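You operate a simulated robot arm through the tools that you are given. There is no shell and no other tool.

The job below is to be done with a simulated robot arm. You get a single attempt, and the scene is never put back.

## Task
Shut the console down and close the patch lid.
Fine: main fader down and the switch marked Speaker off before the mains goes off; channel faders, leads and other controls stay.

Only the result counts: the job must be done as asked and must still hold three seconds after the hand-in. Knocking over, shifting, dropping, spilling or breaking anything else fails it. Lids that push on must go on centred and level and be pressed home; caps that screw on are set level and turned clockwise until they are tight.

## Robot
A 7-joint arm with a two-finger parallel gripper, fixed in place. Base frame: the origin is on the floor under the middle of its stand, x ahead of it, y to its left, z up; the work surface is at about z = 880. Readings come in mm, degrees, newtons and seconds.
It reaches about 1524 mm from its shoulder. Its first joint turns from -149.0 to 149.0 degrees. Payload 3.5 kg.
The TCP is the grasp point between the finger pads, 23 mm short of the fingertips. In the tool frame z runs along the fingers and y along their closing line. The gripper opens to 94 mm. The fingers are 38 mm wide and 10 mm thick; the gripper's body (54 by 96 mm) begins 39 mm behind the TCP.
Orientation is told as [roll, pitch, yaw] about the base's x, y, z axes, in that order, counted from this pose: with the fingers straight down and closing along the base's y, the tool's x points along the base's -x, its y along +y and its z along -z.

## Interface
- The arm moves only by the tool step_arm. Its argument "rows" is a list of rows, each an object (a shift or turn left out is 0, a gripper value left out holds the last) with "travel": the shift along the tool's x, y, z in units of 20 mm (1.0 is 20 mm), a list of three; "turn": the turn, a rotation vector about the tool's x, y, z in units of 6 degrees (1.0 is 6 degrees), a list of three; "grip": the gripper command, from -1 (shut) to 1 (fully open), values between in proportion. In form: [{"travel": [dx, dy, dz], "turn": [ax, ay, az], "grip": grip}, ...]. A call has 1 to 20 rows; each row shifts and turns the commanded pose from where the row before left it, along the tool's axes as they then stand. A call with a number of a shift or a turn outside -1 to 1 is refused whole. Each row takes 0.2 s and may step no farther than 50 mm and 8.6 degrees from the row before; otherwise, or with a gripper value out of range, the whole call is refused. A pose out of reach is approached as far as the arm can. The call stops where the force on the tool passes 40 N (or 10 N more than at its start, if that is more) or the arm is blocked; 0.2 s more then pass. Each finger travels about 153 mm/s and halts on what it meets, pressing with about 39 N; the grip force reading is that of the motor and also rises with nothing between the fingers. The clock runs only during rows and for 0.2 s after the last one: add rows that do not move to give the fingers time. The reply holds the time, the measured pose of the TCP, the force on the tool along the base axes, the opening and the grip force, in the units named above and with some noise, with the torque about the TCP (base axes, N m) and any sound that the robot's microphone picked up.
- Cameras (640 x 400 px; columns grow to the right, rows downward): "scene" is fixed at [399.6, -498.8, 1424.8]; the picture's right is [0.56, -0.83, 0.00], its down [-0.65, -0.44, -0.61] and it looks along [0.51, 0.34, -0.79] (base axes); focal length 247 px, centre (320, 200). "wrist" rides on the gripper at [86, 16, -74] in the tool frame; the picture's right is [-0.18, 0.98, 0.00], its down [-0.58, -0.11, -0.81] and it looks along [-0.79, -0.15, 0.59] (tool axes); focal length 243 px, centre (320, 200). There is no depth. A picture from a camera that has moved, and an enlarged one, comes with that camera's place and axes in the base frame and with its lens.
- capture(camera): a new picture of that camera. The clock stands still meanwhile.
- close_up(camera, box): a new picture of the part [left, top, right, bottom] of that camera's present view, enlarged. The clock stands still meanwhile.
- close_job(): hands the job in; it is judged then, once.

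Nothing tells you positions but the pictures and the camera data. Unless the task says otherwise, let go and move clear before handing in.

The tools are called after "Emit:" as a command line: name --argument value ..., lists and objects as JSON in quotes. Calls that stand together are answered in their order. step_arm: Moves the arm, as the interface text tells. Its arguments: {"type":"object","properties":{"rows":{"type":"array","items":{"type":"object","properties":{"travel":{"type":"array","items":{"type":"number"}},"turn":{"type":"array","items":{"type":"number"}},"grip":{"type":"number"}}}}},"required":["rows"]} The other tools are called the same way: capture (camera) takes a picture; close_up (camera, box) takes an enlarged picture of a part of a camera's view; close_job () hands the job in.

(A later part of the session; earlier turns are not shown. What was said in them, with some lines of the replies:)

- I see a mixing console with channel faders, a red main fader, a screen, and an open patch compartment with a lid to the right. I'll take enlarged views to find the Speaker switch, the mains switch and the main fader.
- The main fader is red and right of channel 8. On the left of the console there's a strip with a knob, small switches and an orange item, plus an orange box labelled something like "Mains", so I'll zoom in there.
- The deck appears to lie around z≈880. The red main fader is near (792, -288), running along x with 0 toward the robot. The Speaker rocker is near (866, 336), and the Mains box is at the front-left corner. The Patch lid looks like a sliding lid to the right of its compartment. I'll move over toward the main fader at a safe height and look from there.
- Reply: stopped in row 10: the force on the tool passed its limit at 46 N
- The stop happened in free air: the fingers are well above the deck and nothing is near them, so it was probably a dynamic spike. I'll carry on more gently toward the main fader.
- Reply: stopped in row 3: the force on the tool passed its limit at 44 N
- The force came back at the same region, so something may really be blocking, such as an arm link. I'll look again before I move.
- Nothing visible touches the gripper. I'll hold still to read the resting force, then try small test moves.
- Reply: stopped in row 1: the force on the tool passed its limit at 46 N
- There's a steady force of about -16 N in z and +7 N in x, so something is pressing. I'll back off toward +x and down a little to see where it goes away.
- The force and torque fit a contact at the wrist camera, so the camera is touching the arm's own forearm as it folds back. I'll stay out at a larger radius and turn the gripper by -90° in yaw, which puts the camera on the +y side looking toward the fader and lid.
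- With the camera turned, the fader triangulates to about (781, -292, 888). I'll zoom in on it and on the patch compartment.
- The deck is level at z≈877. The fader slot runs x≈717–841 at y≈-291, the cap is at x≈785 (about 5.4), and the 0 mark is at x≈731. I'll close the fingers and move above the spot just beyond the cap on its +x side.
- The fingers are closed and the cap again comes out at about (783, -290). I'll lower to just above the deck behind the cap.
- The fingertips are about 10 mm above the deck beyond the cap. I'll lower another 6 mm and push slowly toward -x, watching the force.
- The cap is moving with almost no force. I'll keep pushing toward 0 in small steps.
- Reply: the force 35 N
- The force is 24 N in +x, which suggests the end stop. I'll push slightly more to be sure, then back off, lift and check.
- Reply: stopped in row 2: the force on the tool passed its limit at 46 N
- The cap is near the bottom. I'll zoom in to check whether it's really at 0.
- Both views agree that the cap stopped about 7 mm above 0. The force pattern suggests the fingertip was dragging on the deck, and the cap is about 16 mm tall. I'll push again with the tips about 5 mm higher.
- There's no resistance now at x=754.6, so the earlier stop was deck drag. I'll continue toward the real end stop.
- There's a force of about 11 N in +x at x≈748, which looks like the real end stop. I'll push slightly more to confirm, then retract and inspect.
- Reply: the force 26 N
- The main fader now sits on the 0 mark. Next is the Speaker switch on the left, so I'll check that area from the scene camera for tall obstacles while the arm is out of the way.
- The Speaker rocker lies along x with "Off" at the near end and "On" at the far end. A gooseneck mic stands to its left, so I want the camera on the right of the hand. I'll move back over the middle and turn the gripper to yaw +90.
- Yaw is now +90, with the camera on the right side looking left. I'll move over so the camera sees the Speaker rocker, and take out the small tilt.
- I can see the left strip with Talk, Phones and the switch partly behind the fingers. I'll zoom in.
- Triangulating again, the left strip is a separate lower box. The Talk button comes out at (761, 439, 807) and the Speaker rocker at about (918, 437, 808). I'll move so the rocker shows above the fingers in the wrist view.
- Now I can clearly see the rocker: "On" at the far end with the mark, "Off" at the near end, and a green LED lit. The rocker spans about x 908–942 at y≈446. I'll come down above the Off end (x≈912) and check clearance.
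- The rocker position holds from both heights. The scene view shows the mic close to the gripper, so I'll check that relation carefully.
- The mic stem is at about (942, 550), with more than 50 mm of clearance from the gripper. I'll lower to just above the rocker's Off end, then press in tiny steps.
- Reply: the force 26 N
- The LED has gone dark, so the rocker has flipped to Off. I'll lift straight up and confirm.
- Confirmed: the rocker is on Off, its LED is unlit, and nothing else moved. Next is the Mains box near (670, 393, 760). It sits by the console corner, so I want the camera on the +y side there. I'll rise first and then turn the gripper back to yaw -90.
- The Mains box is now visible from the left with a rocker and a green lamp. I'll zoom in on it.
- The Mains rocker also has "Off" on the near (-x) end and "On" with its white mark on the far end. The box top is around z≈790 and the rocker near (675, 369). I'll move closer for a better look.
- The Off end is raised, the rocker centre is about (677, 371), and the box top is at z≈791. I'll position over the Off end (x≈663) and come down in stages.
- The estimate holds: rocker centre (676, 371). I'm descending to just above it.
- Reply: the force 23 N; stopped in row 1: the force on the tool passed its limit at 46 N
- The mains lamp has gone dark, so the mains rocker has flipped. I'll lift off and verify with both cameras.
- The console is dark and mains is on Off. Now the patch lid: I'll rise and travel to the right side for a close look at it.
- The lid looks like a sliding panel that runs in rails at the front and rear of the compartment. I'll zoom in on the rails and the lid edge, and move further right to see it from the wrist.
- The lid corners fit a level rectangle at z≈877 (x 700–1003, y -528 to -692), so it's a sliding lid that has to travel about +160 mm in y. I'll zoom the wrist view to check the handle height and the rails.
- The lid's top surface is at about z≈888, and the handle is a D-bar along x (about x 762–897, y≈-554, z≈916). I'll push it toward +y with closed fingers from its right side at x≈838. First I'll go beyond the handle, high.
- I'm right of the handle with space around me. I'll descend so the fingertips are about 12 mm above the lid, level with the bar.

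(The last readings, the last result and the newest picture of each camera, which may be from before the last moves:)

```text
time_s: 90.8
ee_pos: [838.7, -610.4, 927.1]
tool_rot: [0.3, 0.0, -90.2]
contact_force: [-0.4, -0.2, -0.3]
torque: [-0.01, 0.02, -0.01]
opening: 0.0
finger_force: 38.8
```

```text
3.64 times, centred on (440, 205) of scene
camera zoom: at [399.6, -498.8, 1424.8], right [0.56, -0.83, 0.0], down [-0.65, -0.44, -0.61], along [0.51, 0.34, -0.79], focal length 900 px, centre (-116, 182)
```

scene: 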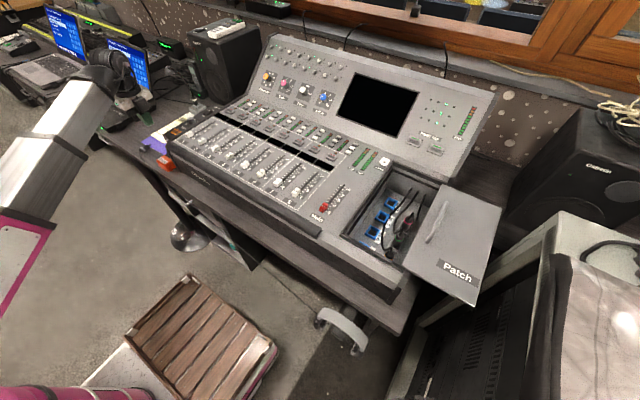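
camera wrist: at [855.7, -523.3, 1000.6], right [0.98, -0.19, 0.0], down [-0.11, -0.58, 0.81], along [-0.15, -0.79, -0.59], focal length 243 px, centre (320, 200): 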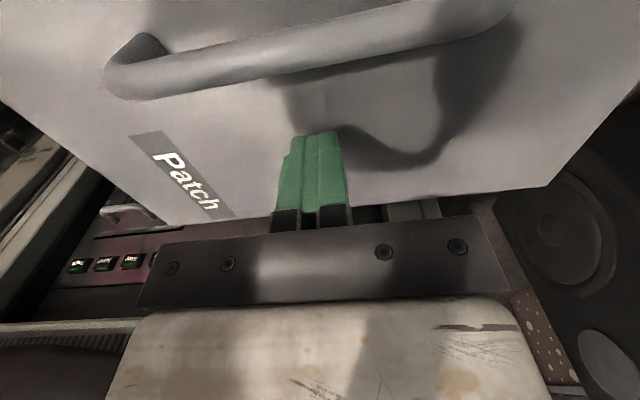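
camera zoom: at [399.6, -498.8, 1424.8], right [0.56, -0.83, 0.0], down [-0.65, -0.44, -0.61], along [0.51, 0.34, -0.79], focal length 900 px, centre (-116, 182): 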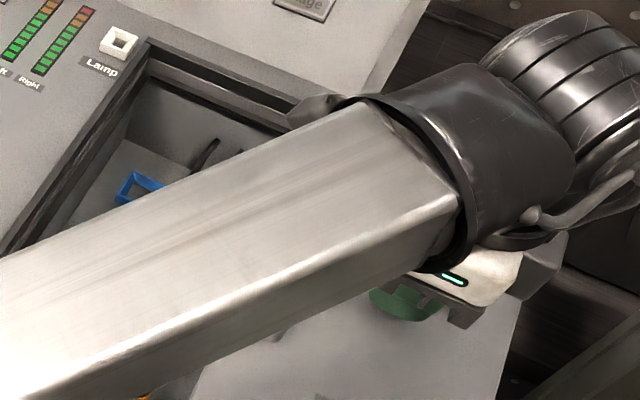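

The handle is confirmed: it runs x≈778–902 at y≈-555, and I'm centred on it at x≈839. I'll lower 4 mm and push gently toward +y.

Emit:
step_arm --rows '[{"travel": [0, 0, 0.2]}, {"travel": [0.3, 0, 0]}, {"travel": [0.4, 0, 0]}, {"travel": [0.4, 0, 0]}, {"travel": [0.3, 0, 0]}, {"travel": [0.3, 0, 0]}, {"travel": [0.3, 0, 0]}, {"travel": [0.3, 0, 0]}, {"travel": [0, 0, 0]}]'

Emit:
capture --camera "wrist"

Emit:
capture --camera "scene"

```text
time_s: 92.8
ee_pos: [840.1, -565.6, 923.2]
tool_rot: [0.2, 0.0, -90.2]
contact_force: [-1.0, -0.6, 0.7]
torque: [0.0, 0.01, -0.01]
opening: 0.1
finger_force: 38.8
```

```text
taken
camera wrist: at [855.9, -476.8, 996.7], right [0.98, -0.19, 0.0], down [-0.11, -0.58, 0.81], along [-0.15, -0.79, -0.59], focal length 243 px, centre (320, 200)
```

wrist: 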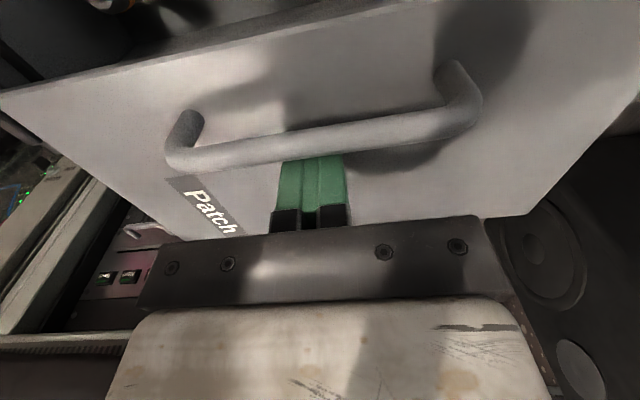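

```text
taken
```

scene: 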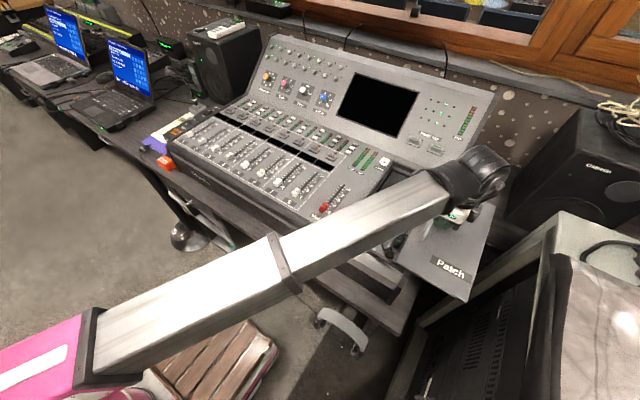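

The bar is moving with the fingers and almost no resistance, about 16 mm so far. I'll continue.

Emit:
step_arm --rows '[{"travel": [0.3, 0, 0]}, {"travel": [0.4, 0, 0]}, {"travel": [0.4, 0, 0]}, {"travel": [0.4, 0, 0]}, {"travel": [0.4, 0, 0]}, {"travel": [0.4, 0, 0]}, {"travel": [0.4, 0, 0]}, {"travel": [0.4, 0, 0]}, {"travel": [0.3, 0, 0]}, {"travel": [0, 0, 0]}]'

Emit:
capture --camera "wrist"

Emit:
capture --camera "scene"

```text
time_s: 95.0
ee_pos: [839.7, -496.0, 923.2]
tool_rot: [0.2, 0.0, -90.3]
contact_force: [0.0, 0.5, -0.4]
torque: [0.0, -0.02, 0.03]
opening: 0.0
finger_force: 38.3
```

```text
taken
camera wrist: at [856.4, -409.0, 996.5], right [0.98, -0.19, 0.0], down [-0.11, -0.58, 0.81], along [-0.15, -0.79, -0.59], focal length 243 px, centre (320, 200)
```

wrist: 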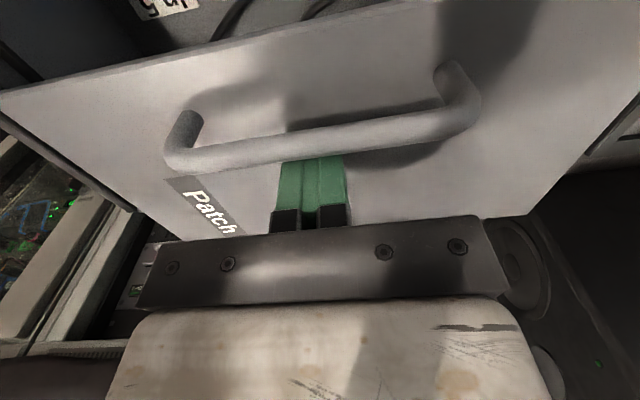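

```text
taken
```

scene: 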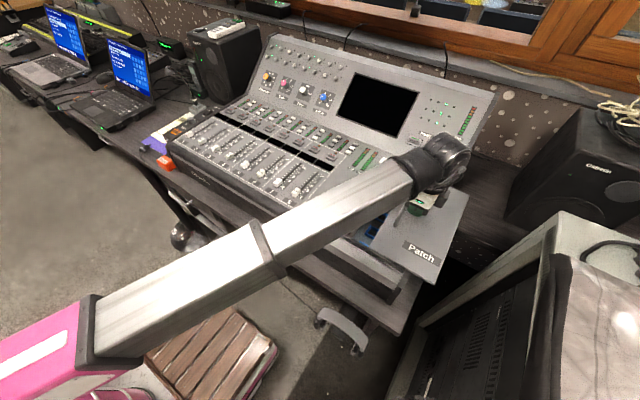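

The lid is sliding level in its rails. I'll keep going and slow down near the end.

Emit:
step_arm --rows '[{"travel": [0.3, 0, 0]}, {"travel": [0.4, 0, 0]}, {"travel": [0.4, 0, 0]}, {"travel": [0.4, 0, 0]}, {"travel": [0.4, 0, 0]}, {"travel": [0.4, 0, 0]}, {"travel": [0.3, 0, 0]}, {"travel": [0, 0, 0]}]'

Emit:
capture --camera "wrist"

Emit:
close_up --camera "scene" --box '[320, 130, 500, 300]'

```text
time_s: 96.8
ee_pos: [841.2, -446.0, 922.7]
tool_rot: [0.2, -0.1, -90.2]
contact_force: [-0.7, -0.7, -0.5]
torque: [0.02, 0.01, 0.0]
opening: 0.0
finger_force: 39.1
```

```text
taken
camera wrist: at [856.7, -356.7, 996.5], right [0.98, -0.19, 0.0], down [-0.11, -0.58, 0.81], along [-0.15, -0.79, -0.59], focal length 243 px, centre (320, 200)
```

wrist: 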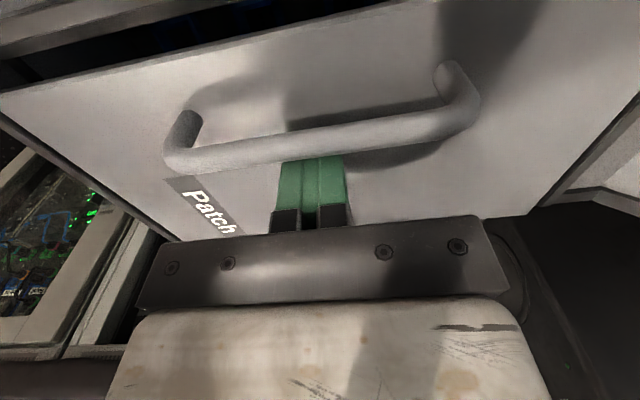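

```text
2.35 times, centred on (410, 215) of scene
camera zoom: at [399.6, -498.8, 1424.8], right [0.56, -0.83, 0.0], down [-0.65, -0.44, -0.61], along [0.51, 0.34, -0.79], focal length 582 px, centre (108, 165)
```

zoom: 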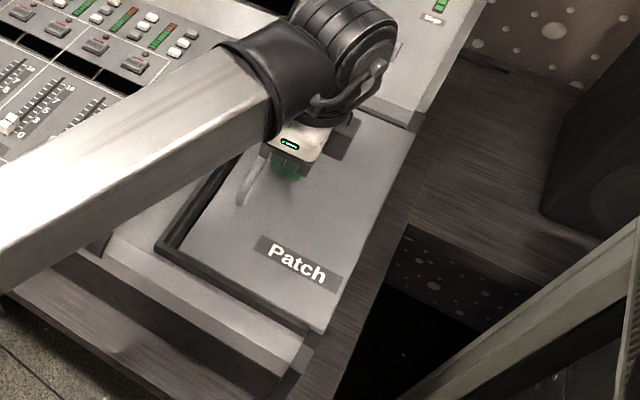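

About 20–30 mm remain to the left frame. I'll push slowly until the stop.

Emit:
step_arm --rows '[{"travel": [0.2, 0, 0]}, {"travel": [0.2, 0, 0]}, {"travel": [0.2, 0, 0]}, {"travel": [0.2, 0, 0]}, {"travel": [0.2, 0, 0]}, {"travel": [0, 0, 0]}]'

Emit:
capture --camera "wrist"

Emit:
close_up --camera "scene" --box '[320, 130, 500, 300]'

```text
time_s: 98.4
ee_pos: [839.4, -429.0, 923.7]
tool_rot: [0.0, -0.4, -90.4]
contact_force: [-3.9, -18.4, 0.7]
torque: [0.0, 0.0, 0.15]
opening: 0.0
finger_force: 39.6
stopped in row 6: the force on the tool passed its limit at 42 N (the readings are from after the stop); the commanded pose is now the measured one
```

```text
taken
camera wrist: at [856.8, -340.7, 995.6], right [0.98, -0.19, 0.0], down [-0.11, -0.57, 0.81], along [-0.15, -0.8, -0.58], focal length 243 px, centre (320, 200)
```

wrist: 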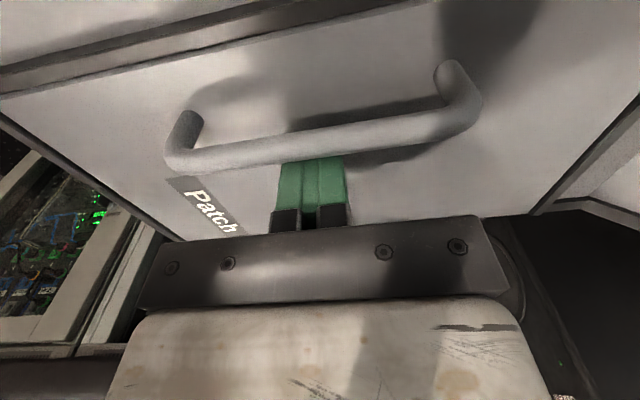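

```text
2.35 times, centred on (410, 215) of scene
camera zoom: at [399.6, -498.8, 1424.8], right [0.56, -0.83, 0.0], down [-0.65, -0.44, -0.61], along [0.51, 0.34, -0.79], focal length 582 px, centre (108, 165)
```

zoom: 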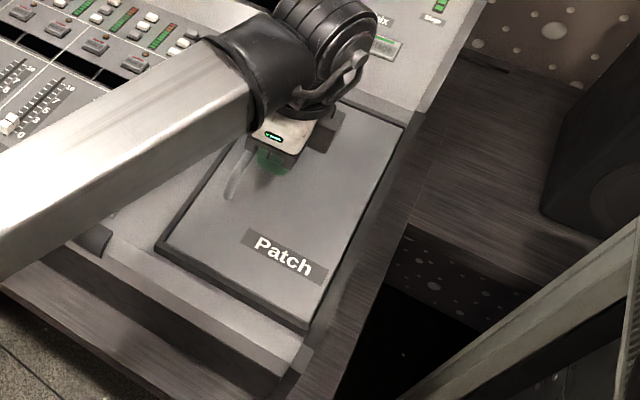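

The force hit 42 N with the lid up against the left frame. I'll zoom in to check there's no gap.

Emit:
close_up --camera "wrist" --box '[0, 0, 320, 120]'

Emit:
close_up --camera "scene" --box '[355, 180, 425, 275]'

```text
2.00 times, centred on (160, 60) of wrist
camera zoom: at [856.8, -340.7, 995.6], right [0.98, -0.19, 0.0], down [-0.11, -0.57, 0.81], along [-0.15, -0.8, -0.58], focal length 485 px, centre (640, 480)
```

zoom: 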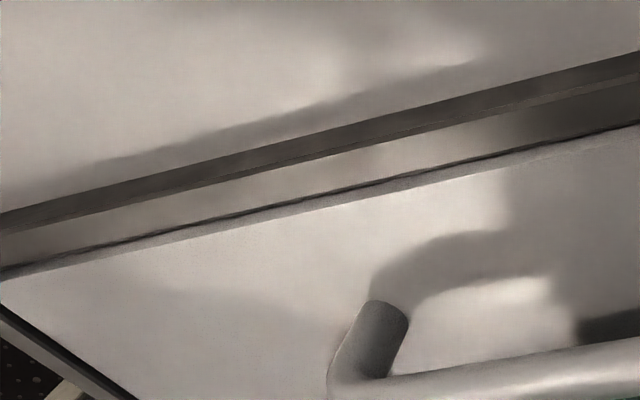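

```text
4.21 times, centred on (390, 228) of scene
camera zoom: at [399.6, -498.8, 1424.8], right [0.56, -0.83, 0.0], down [-0.65, -0.44, -0.61], along [0.51, 0.34, -0.79], focal length 1042 px, centre (25, 84)
```

zoom: 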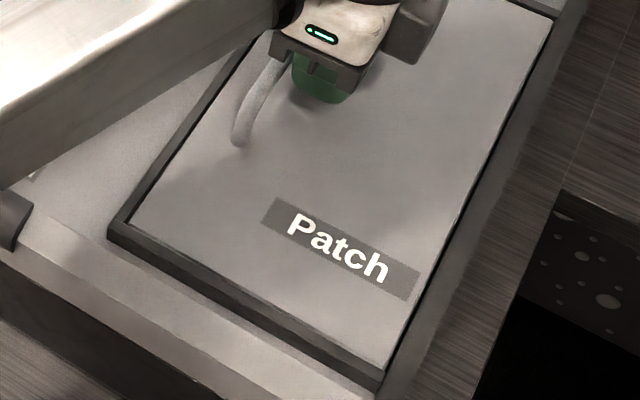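

The lid edge sits against the left frame with only a hairline seam. I'll give one more gentle push to confirm it's home, then back off and lift away.

Emit:
step_arm --rows '[{"travel": [0.08, 0, 0]}, {"travel": [0.05, 0, 0]}, {"travel": [0, 0, 0]}]'

```text
time_s: 99.0
ee_pos: [840.6, -428.7, 922.2]
tool_rot: [0.1, -0.8, -90.6]
contact_force: [-3.1, -15.6, 0.3]
torque: [0.04, -0.03, 0.17]
opening: 0.0
finger_force: 38.9
stopped in row 3: the force on the tool passed its limit at 41 N (the readings are from after the stop); the commanded pose is now the measured one
```

The position didn't change under 41 N, so the lid is fully home. I'll back the fingers off the handle toward -y, then lift clear.

Emit:
step_arm --rows '[{"travel": [-0.2, 0, 0]}, {"travel": [-0.4, 0, 0]}, {"travel": [-0.5, 0, 0]}, {"travel": [-0.3, 0, 0]}, {"travel": [0, 0, -0.5]}, {"travel": [0, 0, -0.8]}, {"travel": [0, 0, -0.9]}, {"travel": [0, 0, -0.9]}, {"travel": [0, 0, -0.9]}, {"travel": [0, 0, -0.9]}, {"travel": [0, 0, -0.9]}, {"travel": [0, 0, -0.9]}, {"travel": [0, 0, -0.5]}, {"travel": [0, 0, 0]}]'

Emit:
capture --camera "wrist"

Emit:
capture --camera "scene"

```text
time_s: 102.0
ee_pos: [840.3, -452.9, 1067.1]
tool_rot: [0.2, -0.7, -90.5]
contact_force: [0.1, 0.3, 0.0]
torque: [0.02, -0.03, 0.05]
opening: 0.0
finger_force: 39.3
```

```text
taken
camera wrist: at [856.9, -364.8, 1139.2], right [0.98, -0.19, 0.0], down [-0.12, -0.57, 0.81], along [-0.15, -0.8, -0.58], focal length 243 px, centre (320, 200)
```

wrist: 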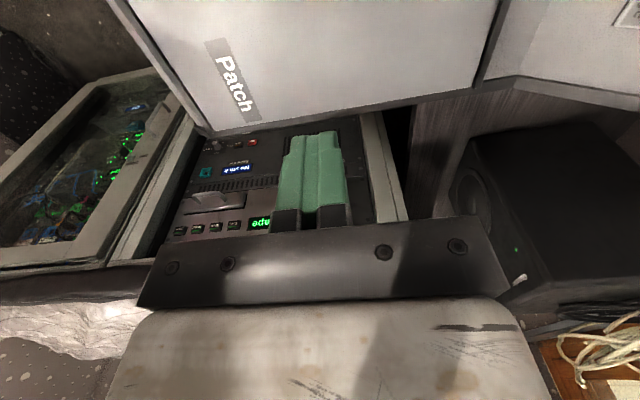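

```text
taken
```

scene: 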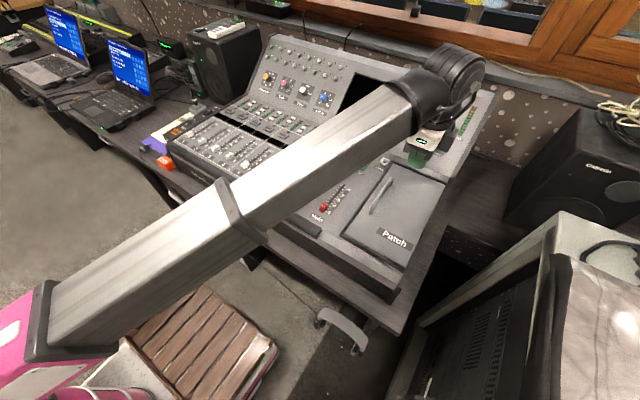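

The lid is closed. I'll move the arm back left and out of the way so I can inspect everything before handing in.

Emit:
step_arm --rows '[{"travel": [0.5, 0, 0]}, {"travel": [0.9, 0.1, 0]}, {"travel": [0.95, 0.1, 0]}, {"travel": [0.95, 0.1, 0]}, {"travel": [0.95, 0.1, 0]}, {"travel": [0.95, 0.1, 0]}, {"travel": [0.95, 0.1, 0]}, {"travel": [0.95, 0.1, 0]}, {"travel": [0.95, 0.1, 0]}, {"travel": [0.95, 0.1, 0]}, {"travel": [0.95, 0.1, 0]}, {"travel": [0.95, 0.1, 0]}, {"travel": [0.95, 0.1, 0]}, {"travel": [0.95, 0.1, 0]}, {"travel": [0.95, 0.1, 0]}, {"travel": [0.95, 0.1, 0]}, {"travel": [0.95, 0.1, 0]}, {"travel": [0.95, 0.1, 0]}, {"travel": [0.95, 0.1, 0]}, {"travel": [0.95, 0.1, 0]}]'

Emit:
step_arm --rows '[{"travel": [0.9, 0, 0]}, {"travel": [0.95, 0, 0]}, {"travel": [0.95, 0, 0]}, {"travel": [0.95, 0, 0]}, {"travel": [0.95, 0, 0]}, {"travel": [0.95, 0, 0]}, {"travel": [0.95, 0, 0]}, {"travel": [0.95, 0, 0]}, {"travel": [0.95, 0, 0]}, {"travel": [0.95, 0, 0]}, {"travel": [0.95, 0, 0]}, {"travel": [0.95, 0, 0]}, {"travel": [0.95, 0, 0]}, {"travel": [0.95, 0, 0]}, {"travel": [0.95, 0, 0]}, {"travel": [0.95, 0, 0]}, {"travel": [0.95, 0, 0]}, {"travel": [0.95, 0, 0]}, {"travel": [0.5, 0, 0]}, {"travel": [0, 0, 0]}]'

Emit:
capture --camera "wrist"

Emit:
capture --camera "scene"

Emit:
close_up --camera "scene" --box '[290, 140, 470, 290]'

Emit:
close_up --camera "scene" --box '[150, 90, 350, 230]'

```text
time_s: 106.2
ee_pos: [880.9, -82.8, 1063.1]
tool_rot: [0.1, -0.7, -90.5]
contact_force: [0.1, -0.5, -0.3]
torque: [0.04, -0.01, -0.03]
opening: 0.0
finger_force: 39.6
```

```text
time_s: 110.4
ee_pos: [883.7, 267.3, 1057.6]
tool_rot: [0.0, -0.7, -90.5]
contact_force: [0.1, 0.2, -1.0]
torque: [0.0, 0.02, -0.01]
opening: 0.0
finger_force: 39.2
```

```text
taken
camera wrist: at [901.0, 355.8, 1130.4], right [0.98, -0.19, 0.0], down [-0.12, -0.57, 0.81], along [-0.15, -0.8, -0.58], focal length 243 px, centre (320, 200)
```

wrist: 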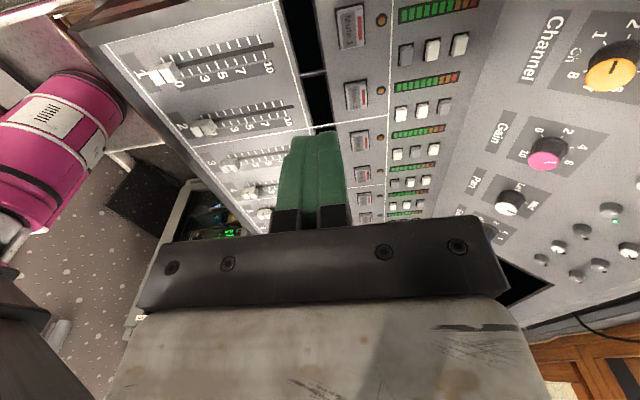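

```text
taken
```

scene: 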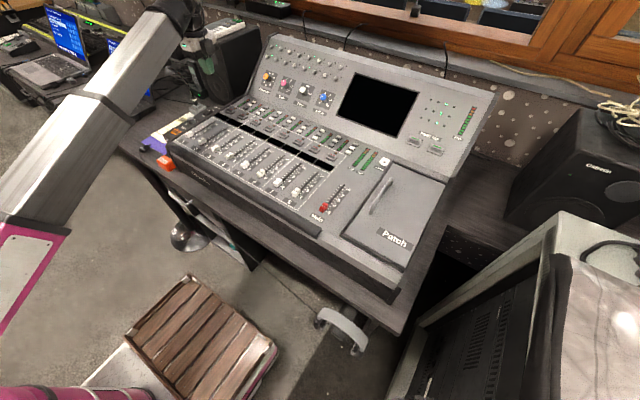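

```text
2.67 times, centred on (380, 215) of scene
camera zoom: at [399.6, -498.8, 1424.8], right [0.56, -0.83, 0.0], down [-0.65, -0.44, -0.61], along [0.51, 0.34, -0.79], focal length 660 px, centre (160, 160)
```

zoom: 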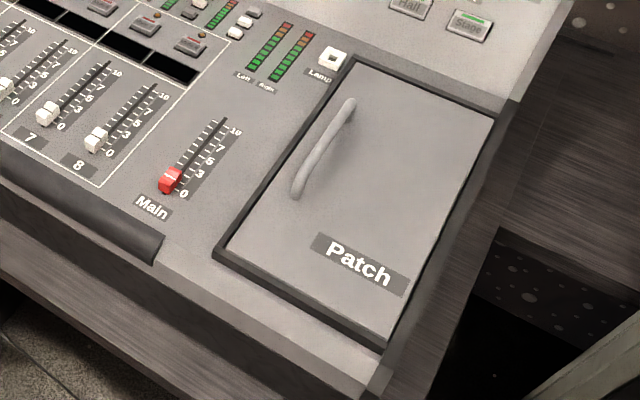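

```text
2.86 times, centred on (250, 160) of scene
camera zoom: at [399.6, -498.8, 1424.8], right [0.56, -0.83, 0.0], down [-0.65, -0.44, -0.61], along [0.51, 0.34, -0.79], focal length 707 px, centre (520, 314)
```

zoom: 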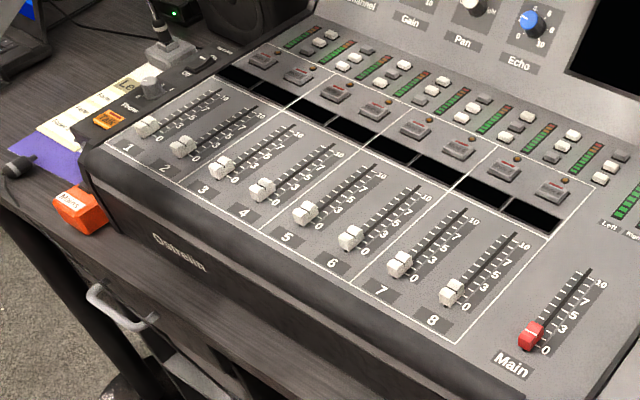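

Everything looks right: fader down, screen and name strips dark, lid closed. One last check on the two rockers and the Mains box position.

Emit:
close_up --camera "scene" --box '[150, 145, 190, 175]'

Emit:
close_up --camera "scene" --box '[190, 90, 240, 125]'

Emit:
close_up --camera "scene" --box '[305, 180, 355, 215]'

Emit:
close_up --camera "scene" --box '[340, 155, 450, 275]'

```text
13.33 times, centred on (170, 160) of scene
camera zoom: at [399.6, -498.8, 1424.8], right [0.56, -0.83, 0.0], down [-0.65, -0.44, -0.61], along [0.51, 0.34, -0.79], focal length 3299 px, centre (2320, 733)
```

zoom: 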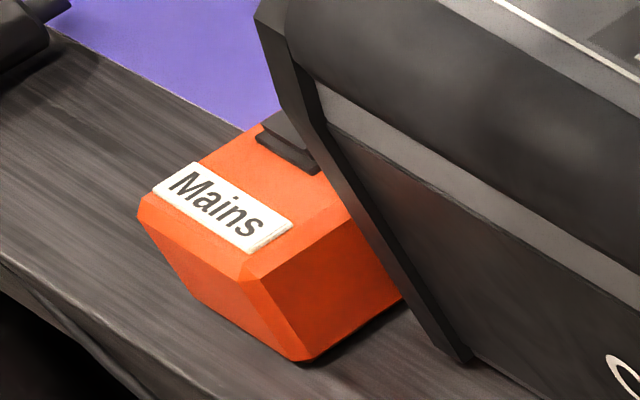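

```text
11.43 times, centred on (215, 108) of scene
camera zoom: at [399.6, -498.8, 1424.8], right [0.56, -0.83, 0.0], down [-0.65, -0.44, -0.61], along [0.51, 0.34, -0.79], focal length 2828 px, centre (1520, 1257)
```

zoom: 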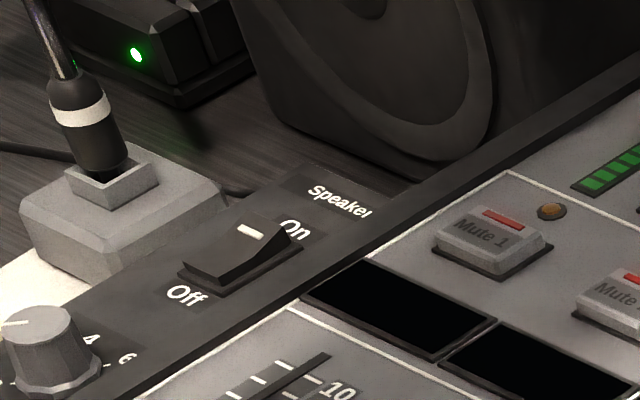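

```text
11.43 times, centred on (330, 198) of scene
camera zoom: at [399.6, -498.8, 1424.8], right [0.56, -0.83, 0.0], down [-0.65, -0.44, -0.61], along [0.51, 0.34, -0.79], focal length 2828 px, centre (206, 229)
```

zoom: 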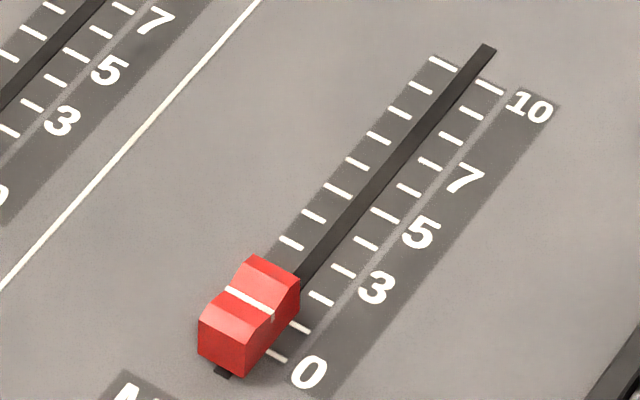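

```text
3.33 times, centred on (395, 215) of scene
camera zoom: at [399.6, -498.8, 1424.8], right [0.56, -0.83, 0.0], down [-0.65, -0.44, -0.61], along [0.51, 0.34, -0.79], focal length 825 px, centre (70, 150)
```

zoom: 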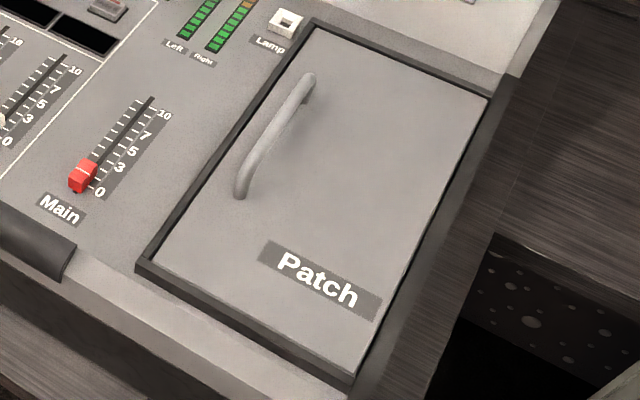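

The main fader is at 0, the Speaker and Mains rockers are both on Off, and the Mains box hasn't moved. The patch lid is fully seated in its frame and the arm is clear, so I'm handing the job in.

Emit:
close_job

```text
The job is handed in.
```

The console is shut down, the patch lid is closed, and the job is handed in. I haven't seen a result from the judging.

- **Main fader:** it's pulled down to the 0 mark. My first push stopped about 7 mm short because the fingertips were dragging on the deck. I redid it slightly higher and pushed to the end stop.
- **Speaker switch:** the rocker is on Off and its lamp is out. I did this before switching off the mains.
- **Mains:** the rocker is on Off, and the screen and channel name strips are dark. Some level meters still look green in the pictures; I took those to be painted on rather than lit.
- **Patch lid:** I slid it shut by its handle until it met the frame. It didn't move any further at about 41 N.

The channel faders, the other controls and the Mains box look unchanged in the final pictures. The leads are now under the closed lid; I didn't touch them, and the lid slid shut freely.

Early on, the arm stopped a few times in free air. The force readings pointed to the wrist camera touching the arm's own forearm, so I turned the gripper to avoid it. Nothing on the console was touched in those stops.
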